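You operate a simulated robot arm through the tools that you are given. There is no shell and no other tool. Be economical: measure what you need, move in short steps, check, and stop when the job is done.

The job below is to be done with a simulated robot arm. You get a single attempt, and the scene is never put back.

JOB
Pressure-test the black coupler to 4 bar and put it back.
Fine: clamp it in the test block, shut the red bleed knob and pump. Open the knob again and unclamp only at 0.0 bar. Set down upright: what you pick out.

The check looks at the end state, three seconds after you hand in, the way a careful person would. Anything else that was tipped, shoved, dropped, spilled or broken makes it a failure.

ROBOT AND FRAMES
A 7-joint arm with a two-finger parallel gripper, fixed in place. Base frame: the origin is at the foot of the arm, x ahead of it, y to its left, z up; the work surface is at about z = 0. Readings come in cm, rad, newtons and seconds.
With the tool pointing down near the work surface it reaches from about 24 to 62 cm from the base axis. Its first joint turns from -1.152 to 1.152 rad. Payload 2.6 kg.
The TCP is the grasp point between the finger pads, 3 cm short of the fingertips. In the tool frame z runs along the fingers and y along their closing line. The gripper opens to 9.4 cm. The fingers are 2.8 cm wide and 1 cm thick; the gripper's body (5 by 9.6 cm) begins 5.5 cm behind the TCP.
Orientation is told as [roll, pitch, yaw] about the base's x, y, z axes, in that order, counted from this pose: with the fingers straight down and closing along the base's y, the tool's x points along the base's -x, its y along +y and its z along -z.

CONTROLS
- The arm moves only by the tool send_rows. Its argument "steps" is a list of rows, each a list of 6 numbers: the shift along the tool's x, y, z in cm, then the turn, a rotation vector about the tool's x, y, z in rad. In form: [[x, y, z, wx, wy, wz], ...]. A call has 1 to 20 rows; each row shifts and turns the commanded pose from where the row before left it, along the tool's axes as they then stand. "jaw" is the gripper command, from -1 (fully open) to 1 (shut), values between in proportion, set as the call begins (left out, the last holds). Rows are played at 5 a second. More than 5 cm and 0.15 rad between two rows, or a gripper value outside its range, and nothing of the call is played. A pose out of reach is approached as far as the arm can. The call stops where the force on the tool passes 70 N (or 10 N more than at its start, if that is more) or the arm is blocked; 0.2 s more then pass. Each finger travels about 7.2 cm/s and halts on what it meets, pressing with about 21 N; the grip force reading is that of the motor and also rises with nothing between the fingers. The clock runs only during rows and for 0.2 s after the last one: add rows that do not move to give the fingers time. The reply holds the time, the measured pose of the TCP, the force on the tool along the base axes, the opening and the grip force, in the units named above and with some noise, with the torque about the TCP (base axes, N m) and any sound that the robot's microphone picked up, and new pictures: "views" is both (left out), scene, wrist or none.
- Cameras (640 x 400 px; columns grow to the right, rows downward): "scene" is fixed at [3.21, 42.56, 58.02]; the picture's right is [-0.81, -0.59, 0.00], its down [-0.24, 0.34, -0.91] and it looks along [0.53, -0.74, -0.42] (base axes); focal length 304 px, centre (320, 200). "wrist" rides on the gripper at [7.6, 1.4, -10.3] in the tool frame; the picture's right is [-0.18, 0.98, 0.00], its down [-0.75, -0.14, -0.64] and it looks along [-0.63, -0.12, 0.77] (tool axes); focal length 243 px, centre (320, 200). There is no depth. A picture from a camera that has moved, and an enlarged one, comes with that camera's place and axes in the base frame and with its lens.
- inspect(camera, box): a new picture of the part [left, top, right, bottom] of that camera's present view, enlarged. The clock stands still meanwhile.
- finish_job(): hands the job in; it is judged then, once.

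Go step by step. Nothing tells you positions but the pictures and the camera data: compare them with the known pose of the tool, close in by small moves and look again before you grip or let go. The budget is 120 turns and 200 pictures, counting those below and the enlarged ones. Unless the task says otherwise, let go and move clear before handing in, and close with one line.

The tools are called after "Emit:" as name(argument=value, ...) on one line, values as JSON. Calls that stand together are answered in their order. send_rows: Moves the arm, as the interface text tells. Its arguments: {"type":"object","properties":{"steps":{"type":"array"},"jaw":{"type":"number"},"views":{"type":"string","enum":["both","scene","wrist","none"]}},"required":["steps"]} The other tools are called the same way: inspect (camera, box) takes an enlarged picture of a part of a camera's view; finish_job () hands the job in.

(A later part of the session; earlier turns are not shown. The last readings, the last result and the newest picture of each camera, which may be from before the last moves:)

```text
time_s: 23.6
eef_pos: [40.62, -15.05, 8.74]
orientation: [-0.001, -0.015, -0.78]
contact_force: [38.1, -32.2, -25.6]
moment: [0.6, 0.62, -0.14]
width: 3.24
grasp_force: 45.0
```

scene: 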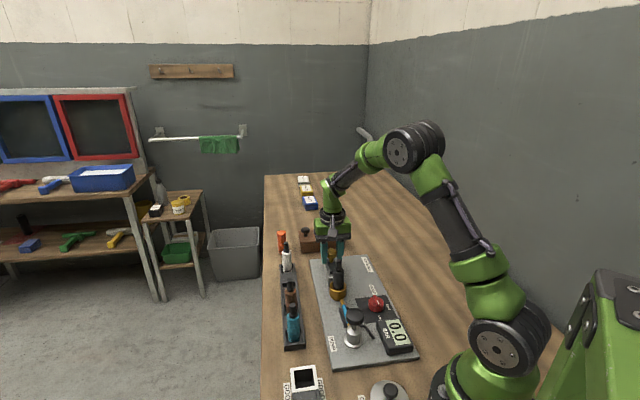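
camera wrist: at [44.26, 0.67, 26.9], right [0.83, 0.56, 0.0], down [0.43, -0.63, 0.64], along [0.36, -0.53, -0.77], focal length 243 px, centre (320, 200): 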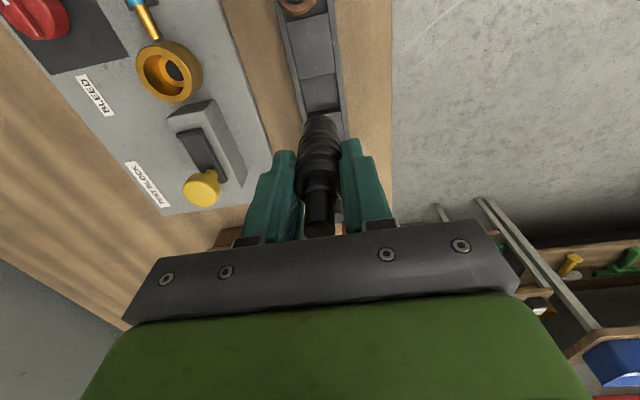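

At end of travel. I'll ease the push off, open the fingers, rise, and look.

Emit:
send_rows(steps=[[-0.25, 0, 0, 0, 0, 0], [-0.15, 0, 0, 0, 0, 0], [0, 0, 0, 0, 0, 0]], views="none")

Emit:
send_rows(steps=[[0, 0, 0, 0, 0, 0], [0, 0, 0, 0, 0, 0], [0, 0, -2, 0, 0, 0], [0, 0, -3, 0, 0, 0], [0, 0, -3, 0, 0, 0], [0, 0, 0, 0, 0, 0]], jaw=-0.3, views="none")

Emit:
inspect(camera="scene", box=[310, 235, 410, 345])

Emit:
inspect(camera="wrist", box=[180, 0, 420, 240])

```text
time_s: 24.4
eef_pos: [40.37, -14.97, 8.72]
orientation: [-0.001, -0.004, -0.785]
contact_force: [-2.4, -17.6, 12.3]
moment: [-0.61, -0.55, 0.09]
width: 3.28
grasp_force: 44.9
```

```text
time_s: 25.8
eef_pos: [40.38, -14.82, 16.77]
orientation: [0.0, 0.0, -0.787]
contact_force: [0.6, 0.6, -0.9]
moment: [-0.01, -0.01, 0.01]
width: 6.11
grasp_force: 0.1
```

```text
3.64 times, centred on (360, 290) of scene
camera zoom: at [3.21, 42.56, 58.02], right [-0.81, -0.59, 0.0], down [-0.24, 0.34, -0.91], along [0.53, -0.74, -0.42], focal length 1104 px, centre (174, -127)
```

zoom: 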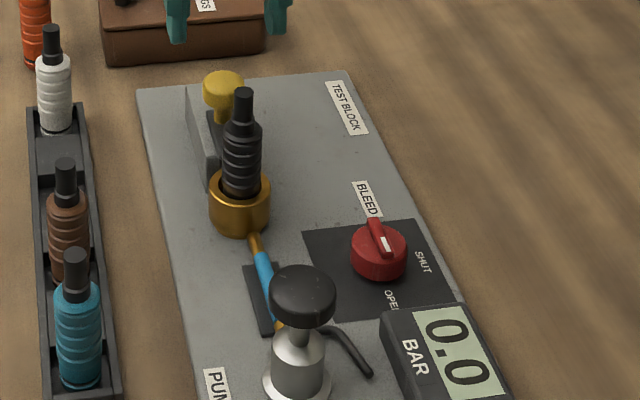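

```text
1.67 times, centred on (300, 120) of wrist
camera zoom: at [35.96, -8.45, 26.94], right [0.83, 0.56, 0.0], down [0.43, -0.63, 0.64], along [0.36, -0.53, -0.77], focal length 404 px, centre (353, 333)
```

zoom: 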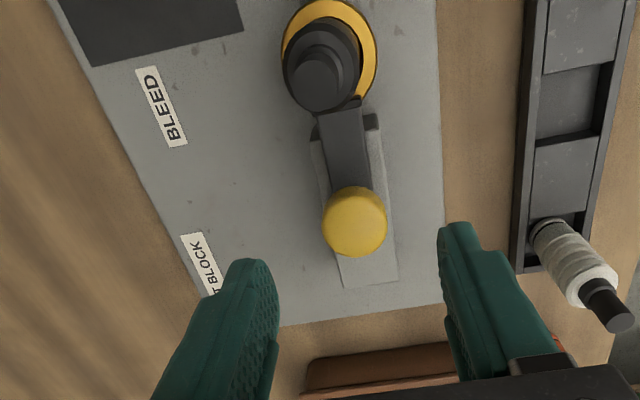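

The clamp bar is against the coupler. Next is the bleed knob near (26,-12.3), with its pointer now at OPEN. I'll fly over it at a safe height to measure.

Emit:
send_rows(steps=[[0, 0, -1.5, 0, 0, 0], [1, -2.1, 0, 0, 0, 0], [3, -2.1, 0, 0, 0, 0], [3, -2.1, 0, 0, 0, 0], [3, -2.1, 0, 0, 0, 0], [0, 0, 3, 0, 0, 0], [0, 0, 0, 0, 0, 0]], views="wrist")

Emit:
inspect(camera="wrist", box=[200, 40, 440, 240])

Emit:
inspect(camera="scene", box=[340, 270, 420, 360])

```text
time_s: 27.4
eef_pos: [27.3, -13.77, 15.37]
orientation: [0.0, 0.0, -0.785]
contact_force: [-0.5, -0.4, 0.5]
moment: [0.02, -0.01, 0.0]
width: 6.12
grasp_force: 0.1
camera wrist: at [22.91, -7.45, 25.44], right [0.83, 0.56, 0.0], down [0.43, -0.63, 0.64], along [0.36, -0.53, -0.77], focal length 243 px, centre (320, 200)
```

wrist: 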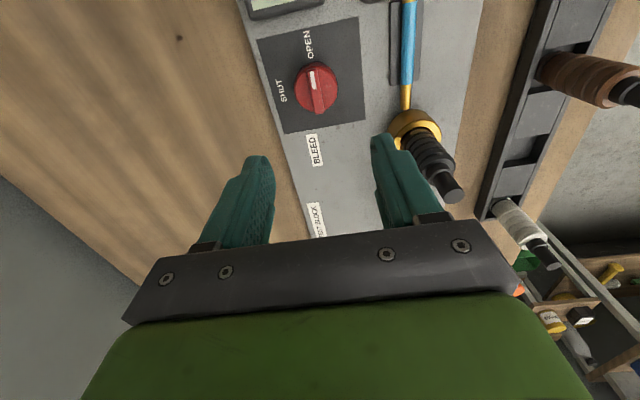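

```text
2.00 times, centred on (320, 140) of wrist
camera zoom: at [22.91, -7.45, 25.44], right [0.83, 0.56, 0.0], down [0.43, -0.63, 0.64], along [0.36, -0.53, -0.77], focal length 485 px, centre (320, 320)
```

zoom: 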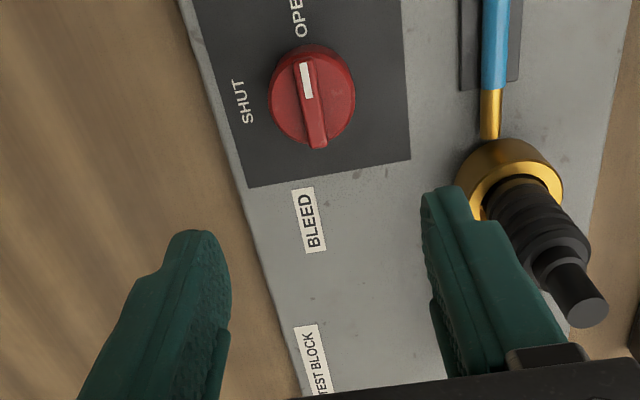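

```text
4.44 times, centred on (380, 315) of scene
camera zoom: at [3.2, 42.57, 58.02], right [-0.81, -0.59, 0.0], down [-0.24, 0.34, -0.91], along [0.53, -0.74, -0.42], focal length 1349 px, centre (53, -311)
```

zoom: 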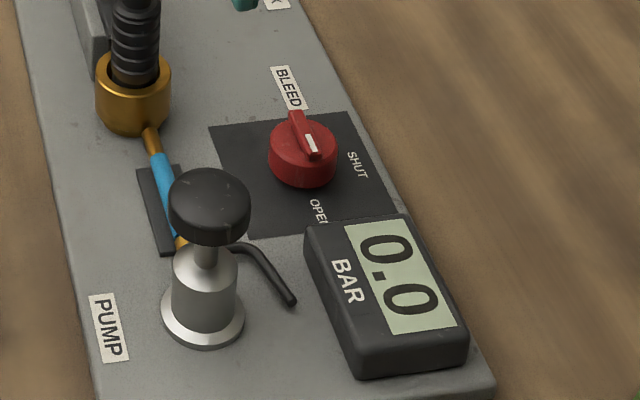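

The knob is at about (26.0,-12.8), fin top z≈3.9, and the fin already lies along tool x. I'll narrow the jaws, move over it and descend part way.

Emit:
send_rows(steps=[[1.6, -0.23, 1, 0, 0, 0], [0, 0, 2.5, 0, 0, 0], [0, 0, 2.5, 0, 0, 0], [0, 0, 0, 0, 0, 0]], jaw=0.45, views="none")

Emit:
inspect(camera="wrist", box=[240, 60, 400, 240])

Emit:
inspect(camera="scene", box=[350, 265, 410, 325])

```text
time_s: 28.4
eef_pos: [25.99, -12.8, 9.28]
orientation: [0.001, 0.0, -0.786]
contact_force: [0.4, -0.9, -0.2]
moment: [-0.02, 0.02, 0.0]
width: 2.57
grasp_force: 0.0
```

```text
2.22 times, centred on (320, 150) of wrist
camera zoom: at [21.63, -6.39, 19.45], right [0.83, 0.56, 0.0], down [0.43, -0.63, 0.64], along [0.36, -0.53, -0.77], focal length 539 px, centre (320, 311)
```

zoom: 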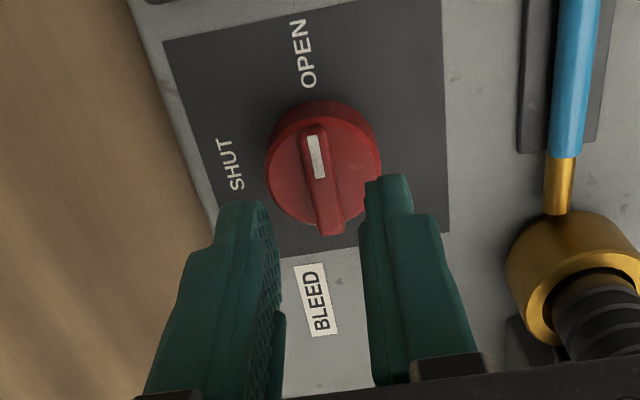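

```text
6.67 times, centred on (380, 295) of scene
camera zoom: at [3.21, 42.56, 58.02], right [-0.81, -0.59, 0.0], down [-0.24, 0.34, -0.91], along [0.53, -0.74, -0.42], focal length 2023 px, centre (-80, -433)
```

zoom: 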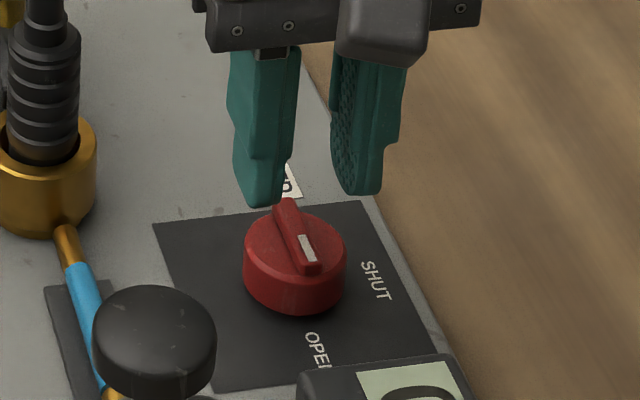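

It's aligned with the fin. I'll lower in small steps watching the force.

Emit:
send_rows(steps=[[0, 0, 1, 0, 0, 0], [0, 0, 1, 0, 0, 0], [0, 0, 0.5, 0, 0, 0], [0, 0, 0.3, 0, 0, 0], [0, 0, 0, 0, 0, 0]], views="none")

Emit:
inspect(camera="scene", box=[350, 265, 410, 325])

```text
time_s: 29.6
eef_pos: [26.23, -12.8, 6.55]
orientation: [0.003, 0.0, -0.788]
contact_force: [-3.2, 0.3, 7.3]
moment: [-0.04, 0.2, 0.0]
width: 2.72
grasp_force: 1.0
stopped in row 5: the force on the tool passed its limit at 74 N (the readings are from after the stop); the commanded pose is now the measured one
```

```text
6.67 times, centred on (380, 295) of scene
camera zoom: at [3.2, 42.56, 58.02], right [-0.81, -0.59, 0.0], down [-0.24, 0.34, -0.91], along [0.53, -0.74, -0.42], focal length 2023 px, centre (-80, -433)
```

zoom: 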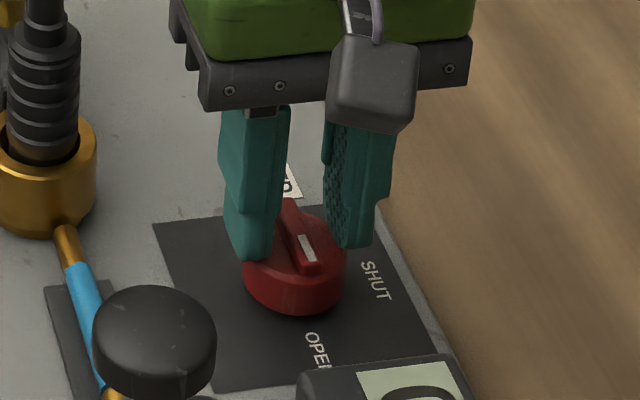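

The fingertips touched the disc face (z≈3.5). I'll back off 0.2 cm and close on the fin.

Emit:
send_rows(steps=[[0, 0, -0.2, 0, 0, 0], [0, 0, 0, 0, 0, 0]], views="none")

Emit:
send_rows(steps=[[0, 0, 0, 0, 0, 0], [0, 0, 0, 0, 0, 0], [0, 0, 0, 0, 0, 0]], jaw=1, views="none")

Emit:
inspect(camera="scene", box=[350, 265, 410, 325])

```text
time_s: 30.2
eef_pos: [26.3, -12.77, 6.75]
orientation: [0.004, 0.0, -0.786]
contact_force: [0.1, -0.2, 0.0]
moment: [-0.02, -0.01, -0.01]
width: 2.59
grasp_force: 0.1
```

```text
time_s: 31.1
eef_pos: [26.27, -12.84, 6.78]
orientation: [0.003, 0.0, -0.786]
contact_force: [-5.1, -4.7, 5.7]
moment: [-0.17, 0.15, 0.12]
width: 0.88
grasp_force: 43.1
```

```text
6.67 times, centred on (380, 295) of scene
camera zoom: at [3.2, 42.57, 58.02], right [-0.81, -0.59, 0.0], down [-0.24, 0.34, -0.91], along [0.53, -0.74, -0.42], focal length 2023 px, centre (-80, -433)
```

zoom: 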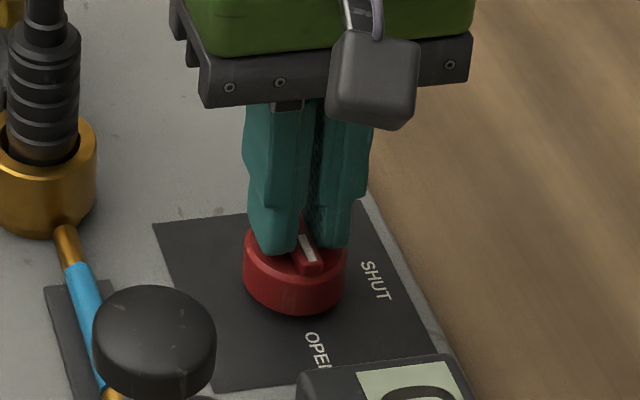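

The fin is gripped at 0.9 cm width. I'll turn counter-clockwise toward SHUT in small steps, checking after the first part.

Emit:
send_rows(steps=[[0.12, -0.1, 0, 0, 0, 0], [0, 0, 0, 0, 0, -0.12], [0, 0, 0, 0, 0, -0.12], [0, 0, 0, 0, 0, -0.12], [0, 0, 0, 0, 0, -0.12]], views="none")

Emit:
inspect(camera="scene", box=[350, 265, 410, 325])

```text
time_s: 32.2
eef_pos: [26.15, -12.65, 6.74]
orientation: [0.001, -0.007, -0.302]
contact_force: [26.6, -8.2, -24.4]
moment: [-0.01, -0.09, -0.02]
width: 0.9
grasp_force: 42.7
```

```text
6.67 times, centred on (380, 295) of scene
camera zoom: at [3.21, 42.56, 58.02], right [-0.81, -0.59, 0.0], down [-0.24, 0.34, -0.91], along [0.53, -0.74, -0.42], focal length 2023 px, centre (-80, -433)
```

zoom: 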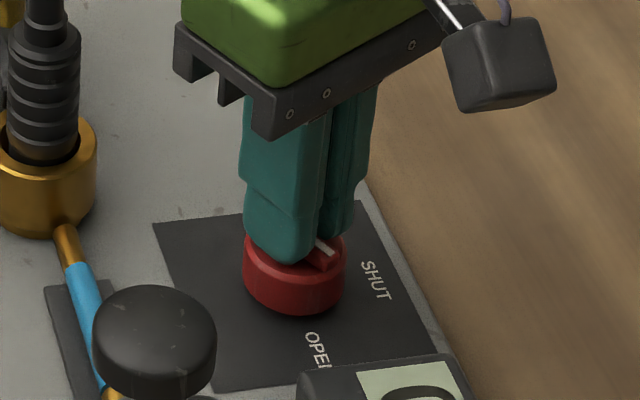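

The knob is turning with the fingers, though some side load has built up. I'll relieve it and continue.

Emit:
send_rows(steps=[[-0.15, -0.03, 0.08, 0, 0, -0.1], [0, 0, 0, 0, 0, -0.12], [0, 0, 0, 0, 0, -0.12], [0, 0, 0, 0, 0, -0.12], [0, 0, 0, 0, 0, 0]], views="none")

```text
time_s: 33.5
eef_pos: [26.22, -12.73, 6.71]
orientation: [0.004, -0.002, 0.156]
contact_force: [1.8, 23.0, 39.6]
moment: [0.63, 0.07, -0.01]
width: 0.91
grasp_force: 43.2
```

The load is now up and +y, so I'll relieve that and keep turning.

Emit:
send_rows(steps=[[0, 0.12, -0.06, 0, 0, 0], [0, 0, 0, 0, 0, -0.12], [0, 0, 0, 0, 0, -0.12], [0, 0, 0, 0, 0, 0]], views="none")

Emit:
inspect(camera="scene", box=[350, 265, 410, 325])

```text
time_s: 34.5
eef_pos: [26.25, -12.66, 6.76]
orientation: [0.001, -0.005, 0.398]
contact_force: [19.8, 16.3, 3.9]
moment: [0.49, -0.66, -0.02]
width: 0.86
grasp_force: 42.8
```

```text
6.67 times, centred on (380, 295) of scene
camera zoom: at [3.2, 42.56, 58.02], right [-0.81, -0.59, 0.0], down [-0.24, 0.34, -0.91], along [0.53, -0.74, -0.42], focal length 2023 px, centre (-80, -433)
```

zoom: 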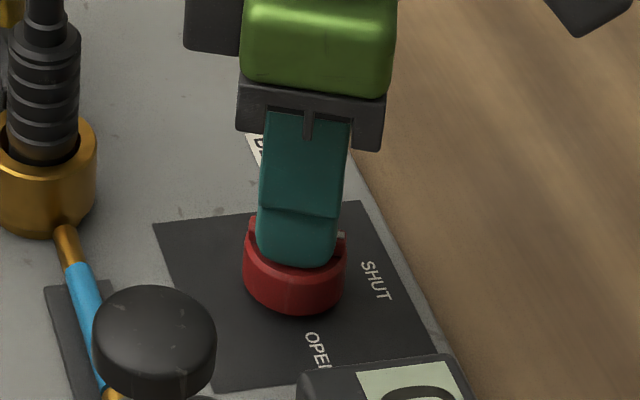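

About 0.39 rad remains. I'll relieve the side load again and turn on.

Emit:
send_rows(steps=[[-0.12, 0.03, 0, 0, 0, 0], [0, 0, 0, 0, 0, -0.12], [0, 0, 0, 0, 0, -0.12], [0, 0, 0, 0, 0, -0.13], [0, 0, 0, 0, 0, 0]], views="none")

Emit:
inspect(camera="wrist", box=[240, 60, 400, 240])

```text
time_s: 35.6
eef_pos: [26.23, -12.73, 6.75]
orientation: [0.0, -0.001, 0.763]
contact_force: [5.6, 2.1, -2.5]
moment: [0.96, -1.07, 0.03]
width: 0.9
grasp_force: 42.7
```

```text
2.22 times, centred on (320, 150) of wrist
camera zoom: at [19.64, -16.98, 16.97], right [-0.55, 0.84, 0.0], down [0.64, 0.42, 0.64], along [0.54, 0.35, -0.77], focal length 539 px, centre (320, 311)
```

zoom: 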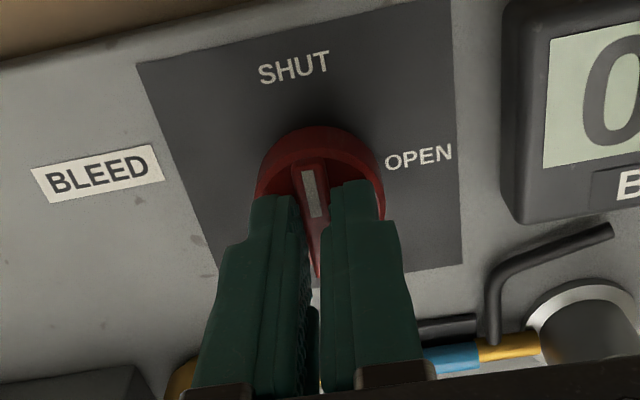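

The pointer is nearly at SHUT. I'll turn a little further to meet the stop.

Emit:
send_rows(steps=[[0, 0, 0, 0, 0, -0.03], [0, 0, 0, 0, 0, -0.03], [0, 0, 0, 0, 0, 0]], views="none")

```text
time_s: 36.5
eef_pos: [26.15, -12.76, 6.86]
orientation: [0.001, -0.002, 0.82]
contact_force: [3.3, -4.3, -11.1]
moment: [0.02, -0.31, -1.33]
width: 0.9
grasp_force: 43.0
```

The torque jumped to -1.3 N·m, so the knob is at the SHUT stop. I'll relax, release, and rise, then look for the pump.

Emit:
send_rows(steps=[[0, 0, 0, 0, 0, 0.03], [0, 0, 0, 0, 0, 0]], views="none")

Emit:
send_rows(steps=[[0, 0, 0, 0, 0, 0], [0, 0, 0, 0, 0, 0], [0, 0, -2, 0, 0, 0], [0, 0, -4, 0, 0, 0], [0, 0, -4, 0, 0, 0], [0, 0, 0, 0, 0, 0]], jaw=0.45, views="wrist")

Emit:
inspect(camera="scene", box=[330, 270, 420, 360])

```text
time_s: 37.0
eef_pos: [26.13, -12.64, 6.7]
orientation: [0.001, 0.0, 0.795]
contact_force: [-10.0, -9.8, 1.9]
moment: [-0.06, 0.02, -0.37]
width: 0.87
grasp_force: 42.6
```

```text
time_s: 38.5
eef_pos: [26.25, -12.57, 16.87]
orientation: [0.0, -0.004, 0.795]
contact_force: [0.5, 0.6, -0.7]
moment: [-0.02, 0.0, 0.0]
width: 2.58
grasp_force: 0.1
camera wrist: at [19.83, -17.07, 27.07], right [-0.57, 0.82, 0.0], down [0.63, 0.44, 0.64], along [0.53, 0.37, -0.76], focal length 243 px, centre (320, 200)
```

wrist: 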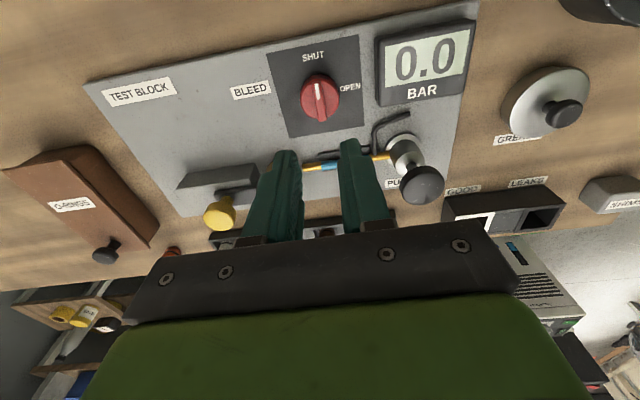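

```text
4.44 times, centred on (375, 315) of scene
camera zoom: at [3.2, 42.57, 58.02], right [-0.81, -0.59, 0.0], down [-0.24, 0.34, -0.91], along [0.53, -0.74, -0.42], focal length 1349 px, centre (76, -311)
```

zoom: 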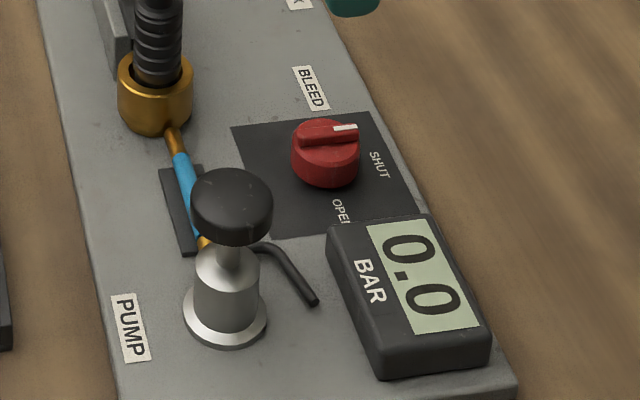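

The bleed is SHUT. The pump cap is at about (25.4,-1.35, top z≈8.9). I'll turn back to yaw 0, close the fingers, and move above the cap.

Emit:
send_rows(steps=[[0, 0, 0, 0, 0, 0.133], [0, 0, 0, 0, 0, 0.133], [0, 0, 0, 0, 0, 0.133], [0, 0, 0, 0, 0, 0.133], [0, 0, 0, 0, 0, 0.133], [0, 0, 0, 0, 0, 0.13], [0.2, 2.8, 0, 0, 0, 0], [0.2, 2.8, 0, 0, 0, 0], [0.2, 2.8, 0, 0, 0, 0], [0.2, 2.8, 0, 0, 0, 0], [0, 0, 0, 0, 0, 0]], jaw=1, views="both")

Emit:
inspect(camera="wrist", box=[220, 40, 420, 240])

Emit:
inspect(camera="scene", box=[320, 260, 420, 360])

```text
time_s: 40.9
eef_pos: [25.61, -1.43, 16.67]
orientation: [0.002, -0.002, -0.002]
contact_force: [-0.1, -0.3, -0.3]
moment: [0.02, 0.03, 0.0]
width: 0.0
grasp_force: 20.9
camera wrist: at [17.9, 0.01, 26.92], right [0.19, 0.98, 0.0], down [0.75, -0.14, 0.64], along [0.63, -0.12, -0.77], focal length 243 px, centre (320, 200)
```

scene: 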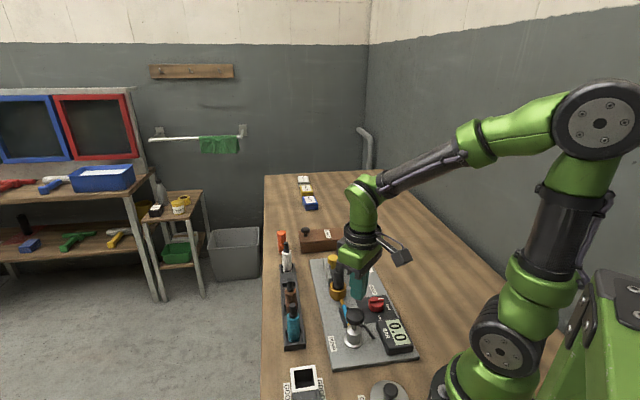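
wrist: 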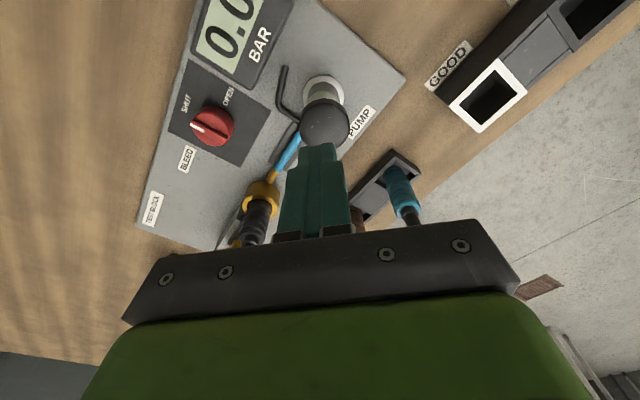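

```text
2.00 times, centred on (320, 140) of wrist
camera zoom: at [17.9, 0.01, 26.92], right [0.19, 0.98, 0.0], down [0.75, -0.14, 0.64], along [0.63, -0.12, -0.77], focal length 485 px, centre (320, 320)
```

zoom: 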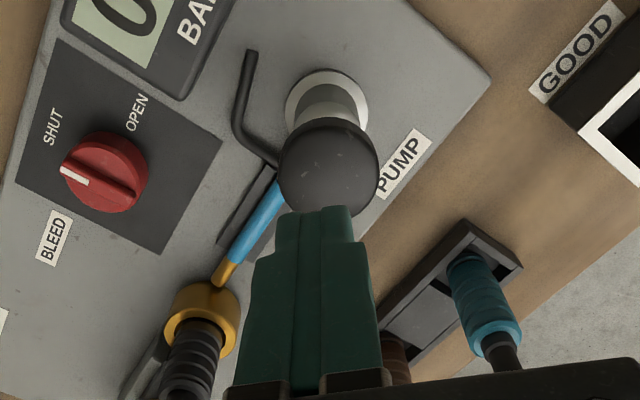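

```text
4.00 times, centred on (370, 310) of scene
camera zoom: at [3.2, 42.57, 58.02], right [-0.81, -0.59, 0.0], down [-0.24, 0.34, -0.91], along [0.53, -0.74, -0.42], focal length 1214 px, centre (120, -240)
```

zoom: 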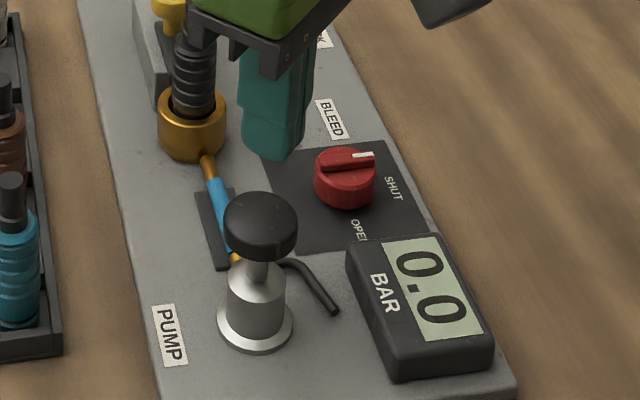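

Cap centre measures (25.2,-1.1). I'll shift slightly and lower toward it in small steps.

Emit:
send_rows(steps=[[0.35, 0.25, 1.5, 0, 0, 0], [0, 0, 1.5, 0, 0, 0], [0, 0, 0.8, 0, 0, 0], [0, 0, 0.4, 0, 0, 0], [0, 0, 0.3, 0, 0, 0], [0, 0, 0, 0, 0, 0]], views="none")

Emit:
inspect(camera="scene", box=[320, 260, 420, 360])

```text
time_s: 42.2
eef_pos: [25.18, -1.09, 12.35]
orientation: [0.0, -0.001, -0.001]
contact_force: [0.2, -0.6, 1.1]
moment: [0.0, 0.01, 0.0]
width: 0.0
grasp_force: 20.9
```

```text
4.00 times, centred on (370, 310) of scene
camera zoom: at [3.21, 42.56, 58.02], right [-0.81, -0.59, 0.0], down [-0.24, 0.34, -0.91], along [0.53, -0.74, -0.42], focal length 1214 px, centre (120, -240)
```

zoom: 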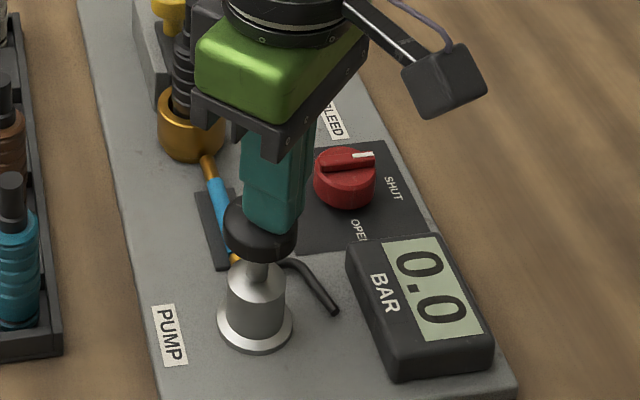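

The fingertips are right above the cap with the gauge still in view. I'll press a first stroke gently.

Emit:
send_rows(steps=[[0, 0, 0.4, 0, 0, 0], [0, 0, 0.4, 0, 0, 0], [0, 0, 0.4, 0, 0, 0], [0, 0, 0.3, 0, 0, 0]], views="none")

Emit:
inspect(camera="scene", box=[320, 260, 420, 360])

```text
time_s: 43.2
eef_pos: [25.04, -1.26, 10.79]
orientation: [0.001, -0.005, -0.002]
contact_force: [-1.1, 2.7, 5.0]
moment: [0.08, 0.06, -0.01]
width: 0.0
grasp_force: 21.0
```

```text
4.00 times, centred on (370, 310) of scene
camera zoom: at [3.2, 42.57, 58.02], right [-0.81, -0.59, 0.0], down [-0.24, 0.34, -0.91], along [0.53, -0.74, -0.42], focal length 1214 px, centre (120, -240)
```

zoom: 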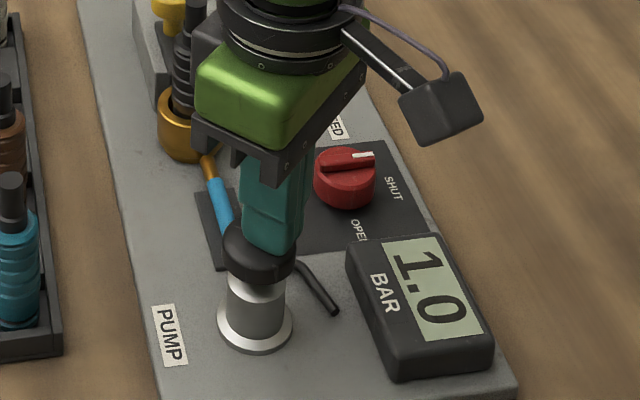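

The gauge reads 1.0 bar. I'll rise and see whether the cap returns and the pressure holds.

Emit:
send_rows(steps=[[0, 0, -0.8, 0, 0, 0], [0, 0, -0.8, 0, 0, 0], [0, 0, -0.4, 0, 0, 0], [0, 0, 0, 0, 0, 0]], views="none")

Emit:
inspect(camera="scene", box=[320, 260, 420, 360])

```text
time_s: 44.2
eef_pos: [25.03, -1.21, 12.71]
orientation: [0.001, -0.003, 0.001]
contact_force: [-0.2, -0.2, 0.7]
moment: [-0.05, 0.0, -0.01]
width: 0.0
grasp_force: 21.5
```

```text
4.00 times, centred on (370, 310) of scene
camera zoom: at [3.21, 42.56, 58.02], right [-0.81, -0.59, 0.0], down [-0.24, 0.34, -0.91], along [0.53, -0.74, -0.42], focal length 1214 px, centre (120, -240)
```

zoom: 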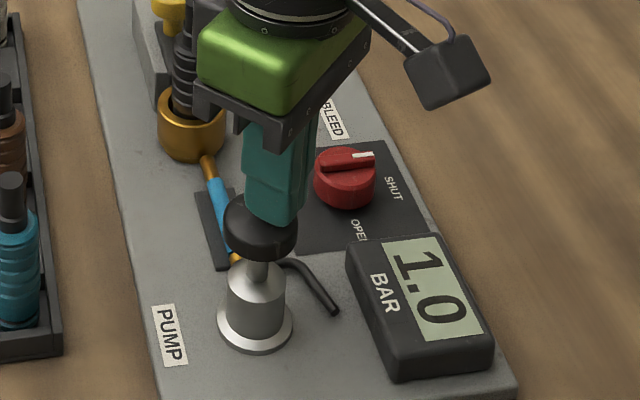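

The cap springs back and 1.0 bar holds. I'll do a second identical stroke.

Emit:
send_rows(steps=[[0, 0, 0.5, 0, 0, 0], [0, 0, 0.4, 0, 0, 0], [0, 0, 0.4, 0, 0, 0], [0, 0, 0.4, 0, 0, 0], [0, 0, 0.2, 0, 0, 0], [0, 0, -0.9, 0, 0, 0], [0, 0, -1, 0, 0, 0], [0, 0, 0, 0, 0, 0]], views="none")

Emit:
inspect(camera="scene", box=[320, 260, 420, 360])

```text
time_s: 46.0
eef_pos: [25.16, -1.2, 12.96]
orientation: [0.001, -0.001, -0.001]
contact_force: [-0.5, 0.0, 0.6]
moment: [-0.01, 0.0, -0.01]
width: 0.0
grasp_force: 20.8
```

```text
4.00 times, centred on (370, 310) of scene
camera zoom: at [3.21, 42.56, 58.02], right [-0.81, -0.59, 0.0], down [-0.24, 0.34, -0.91], along [0.53, -0.74, -0.42], focal length 1214 px, centre (120, -240)
```

zoom: 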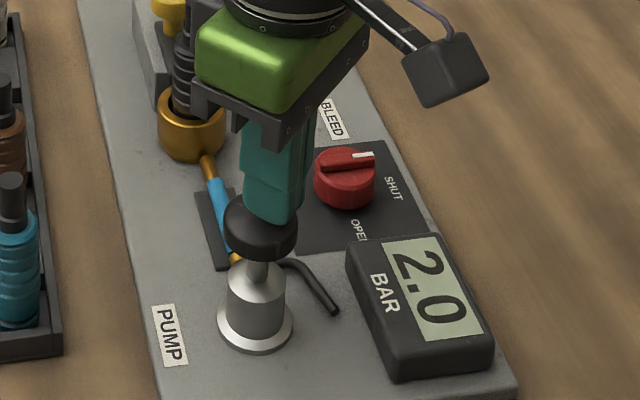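

2.0 bar, so one bar per stroke. Third stroke.

Emit:
send_rows(steps=[[0, 0, 0.6, 0, 0, 0], [0, 0, 0.4, 0, 0, 0], [0, 0, 0.4, 0, 0, 0], [0, 0, 0.4, 0, 0, 0], [0, 0, 0.3, 0, 0, 0], [0, 0, -0.9, 0, 0, 0], [0, 0, -1, 0, 0, 0], [0, 0, 0, 0, 0, 0]], views="none")

Emit:
inspect(camera="scene", box=[320, 260, 420, 360])

```text
time_s: 47.9
eef_pos: [25.01, -1.18, 12.61]
orientation: [0.001, -0.001, -0.001]
contact_force: [-0.4, 0.2, 0.2]
moment: [-0.02, -0.01, -0.03]
width: 0.0
grasp_force: 20.8
```

```text
4.00 times, centred on (370, 310) of scene
camera zoom: at [3.21, 42.56, 58.02], right [-0.81, -0.59, 0.0], down [-0.24, 0.34, -0.91], along [0.53, -0.74, -0.42], focal length 1214 px, centre (120, -240)
```

zoom: 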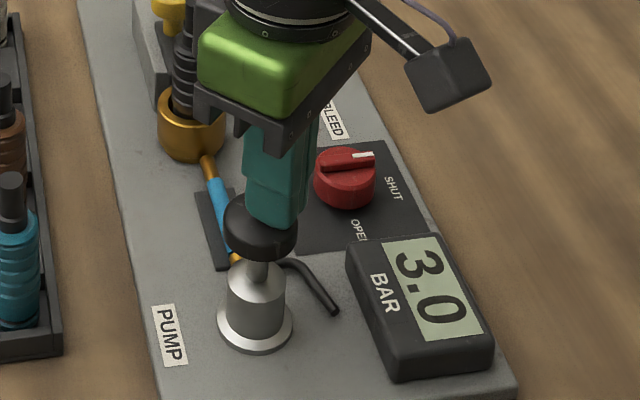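

3.0 bar. Fourth and last stroke.

Emit:
send_rows(steps=[[0, 0, 0.5, 0, 0, 0], [0, 0, 0.4, 0, 0, 0], [0, 0, 0.4, 0, 0, 0], [0, 0, 0.4, 0, 0, 0], [0, 0, 0.2, 0, 0, 0], [0, 0, -0.9, 0, 0, 0], [0, 0, -1, 0, 0, 0], [0, 0, 0, 0, 0, 0]], views="none")

Emit:
inspect(camera="scene", box=[320, 260, 420, 360])

```text
time_s: 49.6
eef_pos: [25.1, -1.13, 12.64]
orientation: [0.002, -0.002, -0.002]
contact_force: [-0.4, 0.0, -0.8]
moment: [0.01, 0.04, 0.0]
width: 0.02
grasp_force: 21.3
```

```text
4.00 times, centred on (370, 310) of scene
camera zoom: at [3.21, 42.56, 58.02], right [-0.81, -0.59, 0.0], down [-0.24, 0.34, -0.91], along [0.53, -0.74, -0.42], focal length 1214 px, centre (120, -240)
```

zoom: 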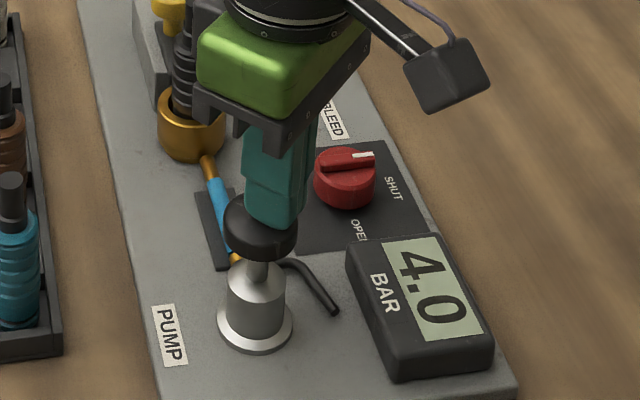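

4.0 bar reached. Now I'll go back over the bleed knob at yaw +0.79, jaws slightly open.

Emit:
send_rows(steps=[[0, 0, -4, 0, 0, 0], [-0.25, -2.9, 0, 0, 0, 0], [-0.25, -2.9, 0, 0, 0, 0], [-0.25, -2.9, 0, 0, 0, 0], [-0.3, -2.87, 0, 0, 0, 0], [0, 0, 0, 0, 0, -0.131], [0, 0, 0, 0, 0, -0.131], [0, 0, 0, 0, 0, -0.131], [0, 0, 0, 0, 0, -0.131], [0, 0, 0, 0, 0, -0.131], [0, 0, 0, 0, 0, -0.131], [0, 0, 3.5, 0, 0, 0], [0, 0, 3.5, 0, 0, 0], [0, 0, 0, 0, 0, 0]], jaw=0.45, views="none")

Emit:
inspect(camera="wrist", box=[240, 40, 440, 240])

Emit:
inspect(camera="scene", box=[340, 265, 420, 355])

```text
time_s: 52.6
eef_pos: [26.11, -12.77, 9.6]
orientation: [0.0, -0.004, 0.787]
contact_force: [0.3, -0.7, -0.8]
moment: [0.01, 0.0, 0.0]
width: 2.57
grasp_force: 0.1
```

```text
2.00 times, centred on (340, 140) of wrist
camera zoom: at [19.75, -17.1, 19.67], right [-0.56, 0.83, 0.0], down [0.63, 0.43, 0.64], along [0.53, 0.36, -0.76], focal length 485 px, centre (280, 320)
```

zoom: 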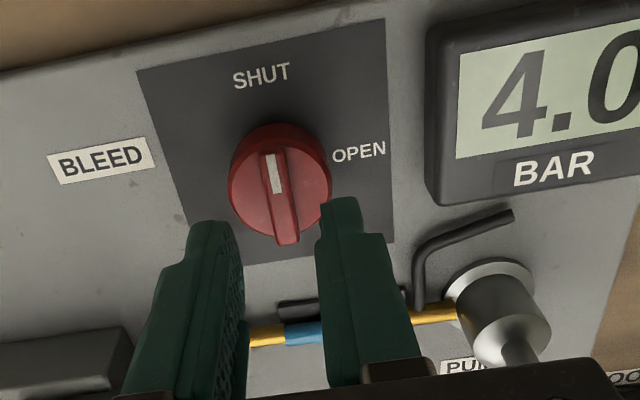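

```text
4.44 times, centred on (380, 310) of scene
camera zoom: at [3.21, 42.56, 58.02], right [-0.81, -0.59, 0.0], down [-0.24, 0.34, -0.91], along [0.53, -0.74, -0.42], focal length 1349 px, centre (53, -289)
```

zoom: 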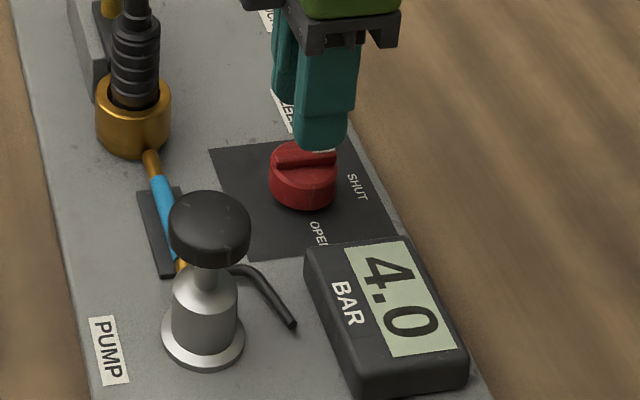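

4.0 bar still holds and the fin lies between the fingers. I'll lower to z≈6.8 and close.

Emit:
send_rows(steps=[[0, 0, 1, 0, 0, 0], [0, 0, 1, 0, 0, 0], [0, 0, 0.75, 0, 0, 0], [0, 0, 0, 0, 0, 0]], views="none")

Emit:
send_rows(steps=[[0, 0, 0, 0, 0, 0], [0, 0, 0, 0, 0, 0], [0, 0, 0, 0, 0, 0]], jaw=1, views="none")

```text
time_s: 53.6
eef_pos: [26.16, -12.73, 6.69]
orientation: [-0.001, -0.005, 0.787]
contact_force: [-0.6, 0.0, 0.7]
moment: [-0.01, -0.01, 0.01]
width: 2.57
grasp_force: 0.0
```

```text
time_s: 54.5
eef_pos: [26.16, -12.79, 6.69]
orientation: [-0.002, -0.004, 0.786]
contact_force: [-1.8, 2.3, -1.2]
moment: [0.3, -0.19, 0.02]
width: 0.88
grasp_force: 42.9
```

Gripped with almost no side load. I'll turn clockwise toward OPEN.

Emit:
send_rows(steps=[[0, 0, 0, 0, 0, 0.12], [0, 0, 0, 0, 0, 0.12], [0, 0, 0, 0, 0, 0.12], [0, 0, 0, 0, 0, 0.12], [0, 0, 0, 0, 0, 0.12], [0, 0, 0, 0, 0, 0]], views="none")

```text
time_s: 55.9
eef_pos: [26.06, -12.71, 6.72]
orientation: [0.006, 0.0, 0.182]
contact_force: [1.3, -1.8, -40.2]
moment: [-0.04, 0.04, 0.0]
width: 0.91
grasp_force: 42.8
```

Emit:
send_rows(steps=[[0, 0, 0.05, 0, 0, 0], [0, 0, 0, 0, 0, 0.12], [0, 0, 0, 0, 0, 0.12], [0, 0, 0, 0, 0, 0.12], [0, 0, 0, 0, 0, 0.12], [0, 0, 0, 0, 0, 0]], views="none")

```text
time_s: 57.2
eef_pos: [26.13, -12.66, 6.78]
orientation: [0.004, 0.0, -0.298]
contact_force: [-15.5, 7.4, -2.6]
moment: [-0.15, -0.65, -0.02]
width: 0.88
grasp_force: 42.8
```

The turn is going smoothly; I'll complete the remaining 0.49 rad.

Emit:
send_rows(steps=[[0.08, 0, 0, 0, 0, 0.12], [0, 0, 0, 0, 0, 0.12], [0, 0, 0, 0, 0, 0.12], [0, 0, 0, 0, 0, 0.125], [0, 0, 0, 0, 0, 0]], views="none")

Emit:
inspect(camera="scene", box=[340, 265, 420, 355])

```text
time_s: 58.5
eef_pos: [26.19, -12.6, 6.77]
orientation: [0.004, -0.001, -0.782]
contact_force: [-7.7, 12.7, 9.9]
moment: [0.14, 0.05, -0.01]
width: 0.91
grasp_force: 42.3
```

```text
4.44 times, centred on (380, 310) of scene
camera zoom: at [3.2, 42.57, 58.02], right [-0.81, -0.59, 0.0], down [-0.24, 0.34, -0.91], along [0.53, -0.74, -0.42], focal length 1349 px, centre (53, -289)
```

zoom: 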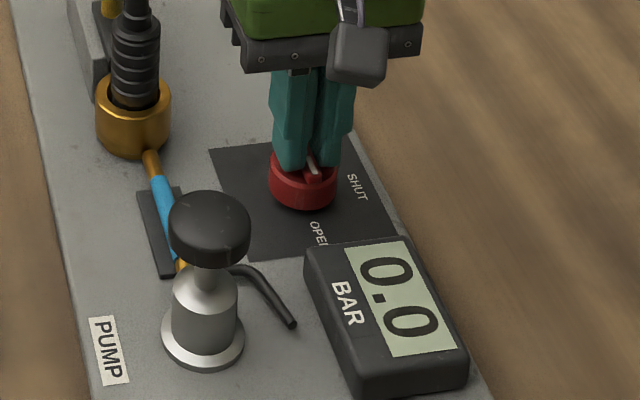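

The gauge reads 0.0 bar with the knob at OPEN. I'll nudge it onto the stop, release, and rise.

Emit:
send_rows(steps=[[0, 0, 0, 0, 0, 0.03], [0, 0, 0, 0, 0, 0], [0, 0, 0, 0, 0, -0.03], [0, 0, 0, 0, 0, 0]], views="none")

Emit:
send_rows(steps=[[0, 0, 0, 0, 0, 0], [0, 0, 0, 0, 0, 0], [0, 0, -2, 0, 0, 0], [0, 0, -4, 0, 0, 0], [0, 0, -4, 0, 0, 0], [0, 0, -1.7, 0, 0, 0], [0, 0, 0, 0, 0, 0]], jaw=0.45, views="none")

Emit:
inspect(camera="scene", box=[320, 245, 420, 355])

```text
time_s: 59.5
eef_pos: [26.09, -12.7, 6.82]
orientation: [0.003, 0.001, -0.782]
contact_force: [-3.5, 17.0, 7.9]
moment: [0.42, 0.0, 0.02]
width: 0.89
grasp_force: 43.1
```

```text
time_s: 61.0
eef_pos: [26.16, -12.72, 18.54]
orientation: [0.003, -0.001, -0.78]
contact_force: [0.3, -1.3, 0.5]
moment: [-0.03, -0.02, 0.01]
width: 2.61
grasp_force: 0.0
```

```text
3.64 times, centred on (370, 300) of scene
camera zoom: at [3.2, 42.56, 58.02], right [-0.81, -0.59, 0.0], down [-0.24, 0.34, -0.91], along [0.53, -0.74, -0.42], focal length 1104 px, centre (138, -164)
```

zoom: 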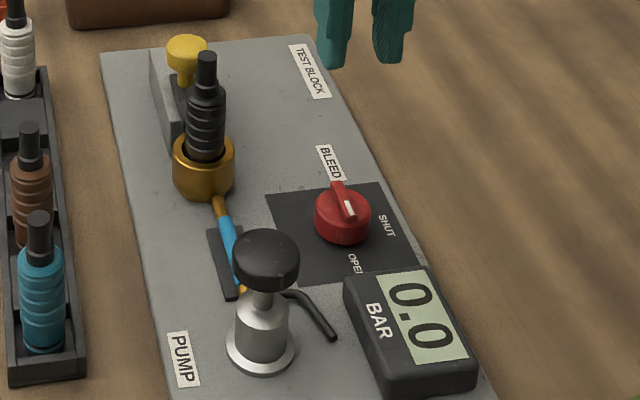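

OPEN and 0.0 bar confirmed. Now I'll unclamp, moving over the yellow knob near (40.4,-14.95).

Emit:
send_rows(steps=[[-3, 2.1, 0, 0, 0, 0], [-3, 2.1, 0, 0, 0, 0], [-3, 2.1, 0, 0, 0, 0], [-2.7, 2.2, 0, 0, 0, 0], [0, 0, 2.5, 0, 0, 0], [0, 0, 2.8, 0, 0, 0], [0, 0, 0, 0, 0, 0]], jaw=-0.3, views="none")

Emit:
inspect(camera="wrist", box=[220, 60, 420, 240])

```text
time_s: 62.6
eef_pos: [40.3, -15.09, 13.19]
orientation: [0.003, -0.001, -0.782]
contact_force: [0.7, 0.1, -0.2]
moment: [0.01, 0.01, 0.0]
width: 6.11
grasp_force: 0.0
```

```text
2.22 times, centred on (320, 150) of wrist
camera zoom: at [35.86, -8.75, 23.37], right [0.82, 0.57, 0.0], down [0.43, -0.63, 0.64], along [0.37, -0.53, -0.77], focal length 539 px, centre (320, 311)
```

zoom: 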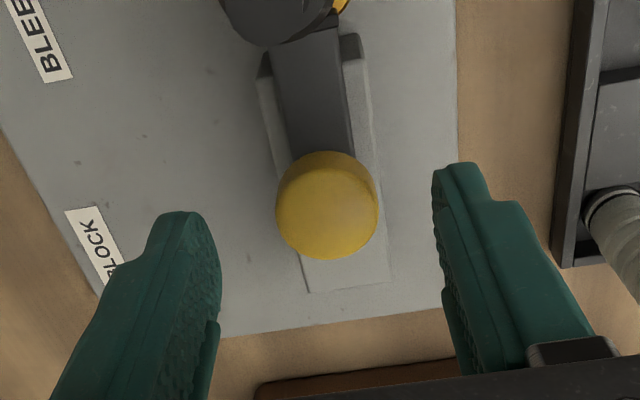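

The knob is nearly centred. I'll lower to z≈8.8 and grip.

Emit:
send_rows(steps=[[-0.15, 0.12, 1.4, 0, 0, 0], [0, 0, 1.5, 0, 0, 0], [0, 0, 1.5, 0, 0, 0], [0, 0, 0, 0, 0, 0]], views="none")

Emit:
send_rows(steps=[[0, 0, 0, 0, 0, 0], [0, 0, 0, 0, 0, 0], [0, 0, 0, 0, 0, 0]], jaw=1, views="none")

```text
time_s: 63.6
eef_pos: [40.58, -15.11, 8.79]
orientation: [0.003, -0.001, -0.783]
contact_force: [-0.1, 0.8, -0.1]
moment: [0.02, 0.01, -0.02]
width: 6.11
grasp_force: 0.1
```

```text
time_s: 64.5
eef_pos: [40.4, -15.12, 8.87]
orientation: [0.002, 0.001, -0.78]
contact_force: [-1.2, -2.0, -2.0]
moment: [-0.05, -0.04, -0.01]
width: 3.3
grasp_force: 44.6
```

Gripped. I'll slide the clamp back (tool -x), about 3.1 cm.

Emit:
send_rows(steps=[[-0.4, 0, 0, 0, 0, 0], [-0.5, 0, 0, 0, 0, 0], [-0.5, 0, 0, 0, 0, 0], [-0.5, 0, 0, 0, 0, 0], [-0.5, 0, 0, 0, 0, 0], [-0.4, 0, 0, 0, 0, 0], [0, 0, 0, 0, 0, 0]], views="none")

Emit:
inspect(camera="scene", box=[310, 235, 370, 305])

```text
time_s: 66.0
eef_pos: [42.68, -17.17, 8.85]
orientation: [0.001, -0.001, -0.781]
contact_force: [-10.9, -11.6, 1.0]
moment: [-0.03, -0.1, -0.25]
width: 3.29
grasp_force: 44.9
```

```text
5.71 times, centred on (340, 270) of scene
camera zoom: at [3.21, 42.56, 58.02], right [-0.81, -0.59, 0.0], down [-0.24, 0.34, -0.91], along [0.53, -0.74, -0.42], focal length 1734 px, centre (206, -200)
```

zoom: 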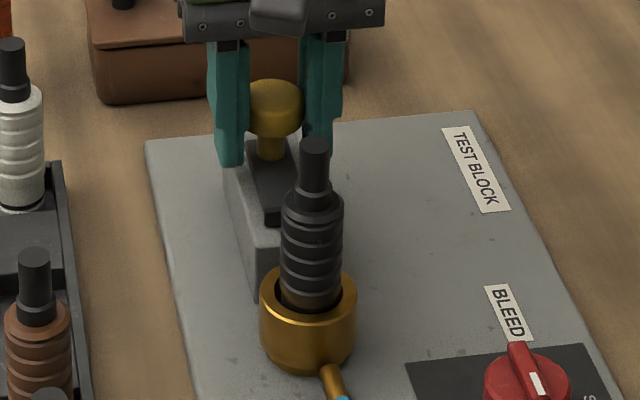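

It's almost back; I'll pull the last 0.4 cm to the stop.

Emit:
send_rows(steps=[[-0.2, -0.12, 0, 0, 0, 0], [-0.2, 0, 0, 0, 0, 0], [0, 0, 0, 0, 0, 0]], views="none")

```text
time_s: 66.8
eef_pos: [42.61, -17.26, 8.8]
orientation: [0.004, 0.003, -0.783]
contact_force: [-20.9, -2.0, 10.4]
moment: [-0.01, 0.06, -0.21]
width: 3.27
grasp_force: 45.2
```

At the stop. I'll release, rise, move back over the coupler, and check alignment.

Emit:
send_rows(steps=[[0.2, 0, 0, 0, 0, 0], [0, 0, 0, 0, 0, 0]], views="none")

Emit:
send_rows(steps=[[0, 0, 0, 0, 0, 0], [0, 0, 0, 0, 0, 0], [0, 0, -3, 0, 0, 0], [0, 0, -3, 0, 0, 0], [0, 0, -3, 0, 0, 0], [3, 0, 0, 0, 0, 0], [3, 0, 0, 0, 0, 0], [2.7, 0, 0, 0, 0, 0], [0, 0, 0, 0, 0, 0]], jaw=-0.3, views="none")

Emit:
inspect(camera="scene", box=[310, 225, 380, 305])

Emit:
inspect(camera="wrist", box=[220, 40, 420, 240])

```text
time_s: 67.5
eef_pos: [42.71, -17.21, 8.87]
orientation: [0.003, -0.003, -0.779]
contact_force: [-10.5, -9.7, 2.6]
moment: [0.17, 0.08, -0.25]
width: 3.25
grasp_force: 45.0
```

```text
time_s: 69.5
eef_pos: [36.49, -11.29, 17.98]
orientation: [0.004, -0.005, -0.781]
contact_force: [-1.4, 0.3, -0.4]
moment: [-0.01, 0.01, -0.01]
width: 6.12
grasp_force: 0.1
```

```text
5.00 times, centred on (345, 265) of scene
camera zoom: at [3.2, 42.57, 58.02], right [-0.81, -0.59, 0.0], down [-0.24, 0.34, -0.91], along [0.53, -0.74, -0.42], focal length 1518 px, centre (195, -125)
```

zoom: 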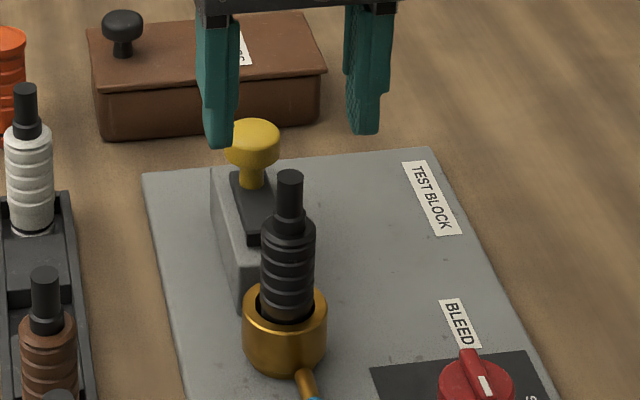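

```text
2.00 times, centred on (320, 140) of wrist
camera zoom: at [32.07, -4.88, 28.14], right [0.82, 0.57, 0.0], down [0.43, -0.63, 0.64], along [0.37, -0.53, -0.77], focal length 485 px, centre (320, 320)
```

zoom: 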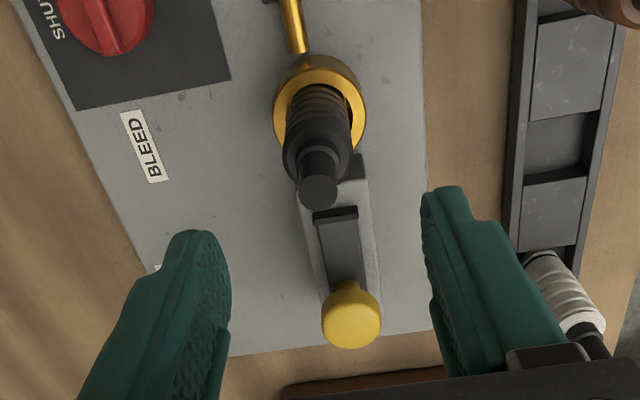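

The clamp is fully back and the coupler upright. I'll shift 0.27 cm and lower to the original grip height, z≈9.65.

Emit:
send_rows(steps=[[0.27, 0, 1, 0, 0, 0], [0, 0, 2.5, 0, 0, 0], [0, 0, 2.5, 0, 0, 0], [0, 0, 2, 0, 0, 0], [0, 0, 0.3, 0, 0, 0], [0, 0, 0, 0, 0, 0]], views="none")

Emit:
inspect(camera="wrist", box=[220, 60, 420, 240])

```text
time_s: 70.8
eef_pos: [36.15, -10.87, 9.38]
orientation: [0.005, 0.001, -0.781]
contact_force: [1.2, 0.1, 1.4]
moment: [-0.02, 0.0, 0.0]
width: 6.09
grasp_force: 0.1
```

```text
2.22 times, centred on (320, 150) of wrist
camera zoom: at [31.74, -4.6, 19.62], right [0.82, 0.57, 0.0], down [0.43, -0.63, 0.64], along [0.37, -0.53, -0.77], focal length 539 px, centre (320, 311)
```

zoom: 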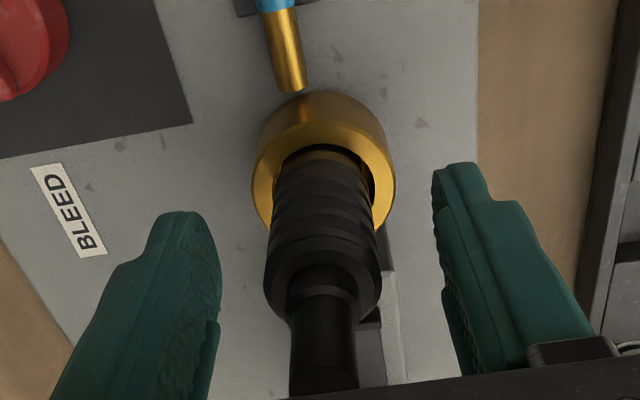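

It's well centred. I'll make a tiny correction and grip.

Emit:
send_rows(steps=[[-0.12, 0.05, -0.15, 0, 0, 0], [0, 0, 0, 0, 0, 0]], views="none")

Emit:
send_rows(steps=[[0, 0, 0, 0, 0, 0], [0, 0, 0, 0, 0, 0], [0, 0, 0, 0, 0, 0], [0, 0, 0, 0, 0, 0]], jaw=1, views="none")

Emit:
send_rows(steps=[[0, 0, -0.5, 0, 0, 0], [0, 0, -0.5, 0, 0, 0], [0, 0, -1, 0, 0, 0], [0, 0, -1, 0, 0, 0], [0, 0, 0, 0, 0, 0]], views="none")

Emit:
inspect(camera="scene", box=[310, 225, 380, 305])

```text
time_s: 71.5
eef_pos: [36.31, -11.04, 9.52]
orientation: [0.004, 0.0, -0.779]
contact_force: [-0.2, 0.2, -0.1]
moment: [-0.01, 0.0, -0.02]
width: 6.14
grasp_force: 0.1
```

```text
time_s: 72.5
eef_pos: [36.28, -11.04, 9.61]
orientation: [0.004, -0.001, -0.781]
contact_force: [-1.0, -1.1, 0.5]
moment: [-0.05, 0.02, 0.03]
width: 2.66
grasp_force: 21.2
```

```text
time_s: 73.7
eef_pos: [36.41, -10.91, 12.61]
orientation: [0.004, 0.0, -0.779]
contact_force: [0.0, -0.6, -0.9]
moment: [0.01, 0.03, 0.01]
width: 2.68
grasp_force: 21.2
```

```text
5.00 times, centred on (345, 265) of scene
camera zoom: at [3.21, 42.56, 58.02], right [-0.81, -0.59, 0.0], down [-0.24, 0.34, -0.91], along [0.53, -0.74, -0.42], focal length 1518 px, centre (195, -125)
```

zoom: 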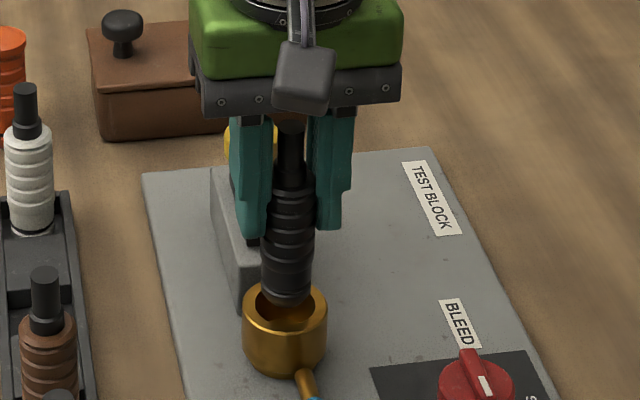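

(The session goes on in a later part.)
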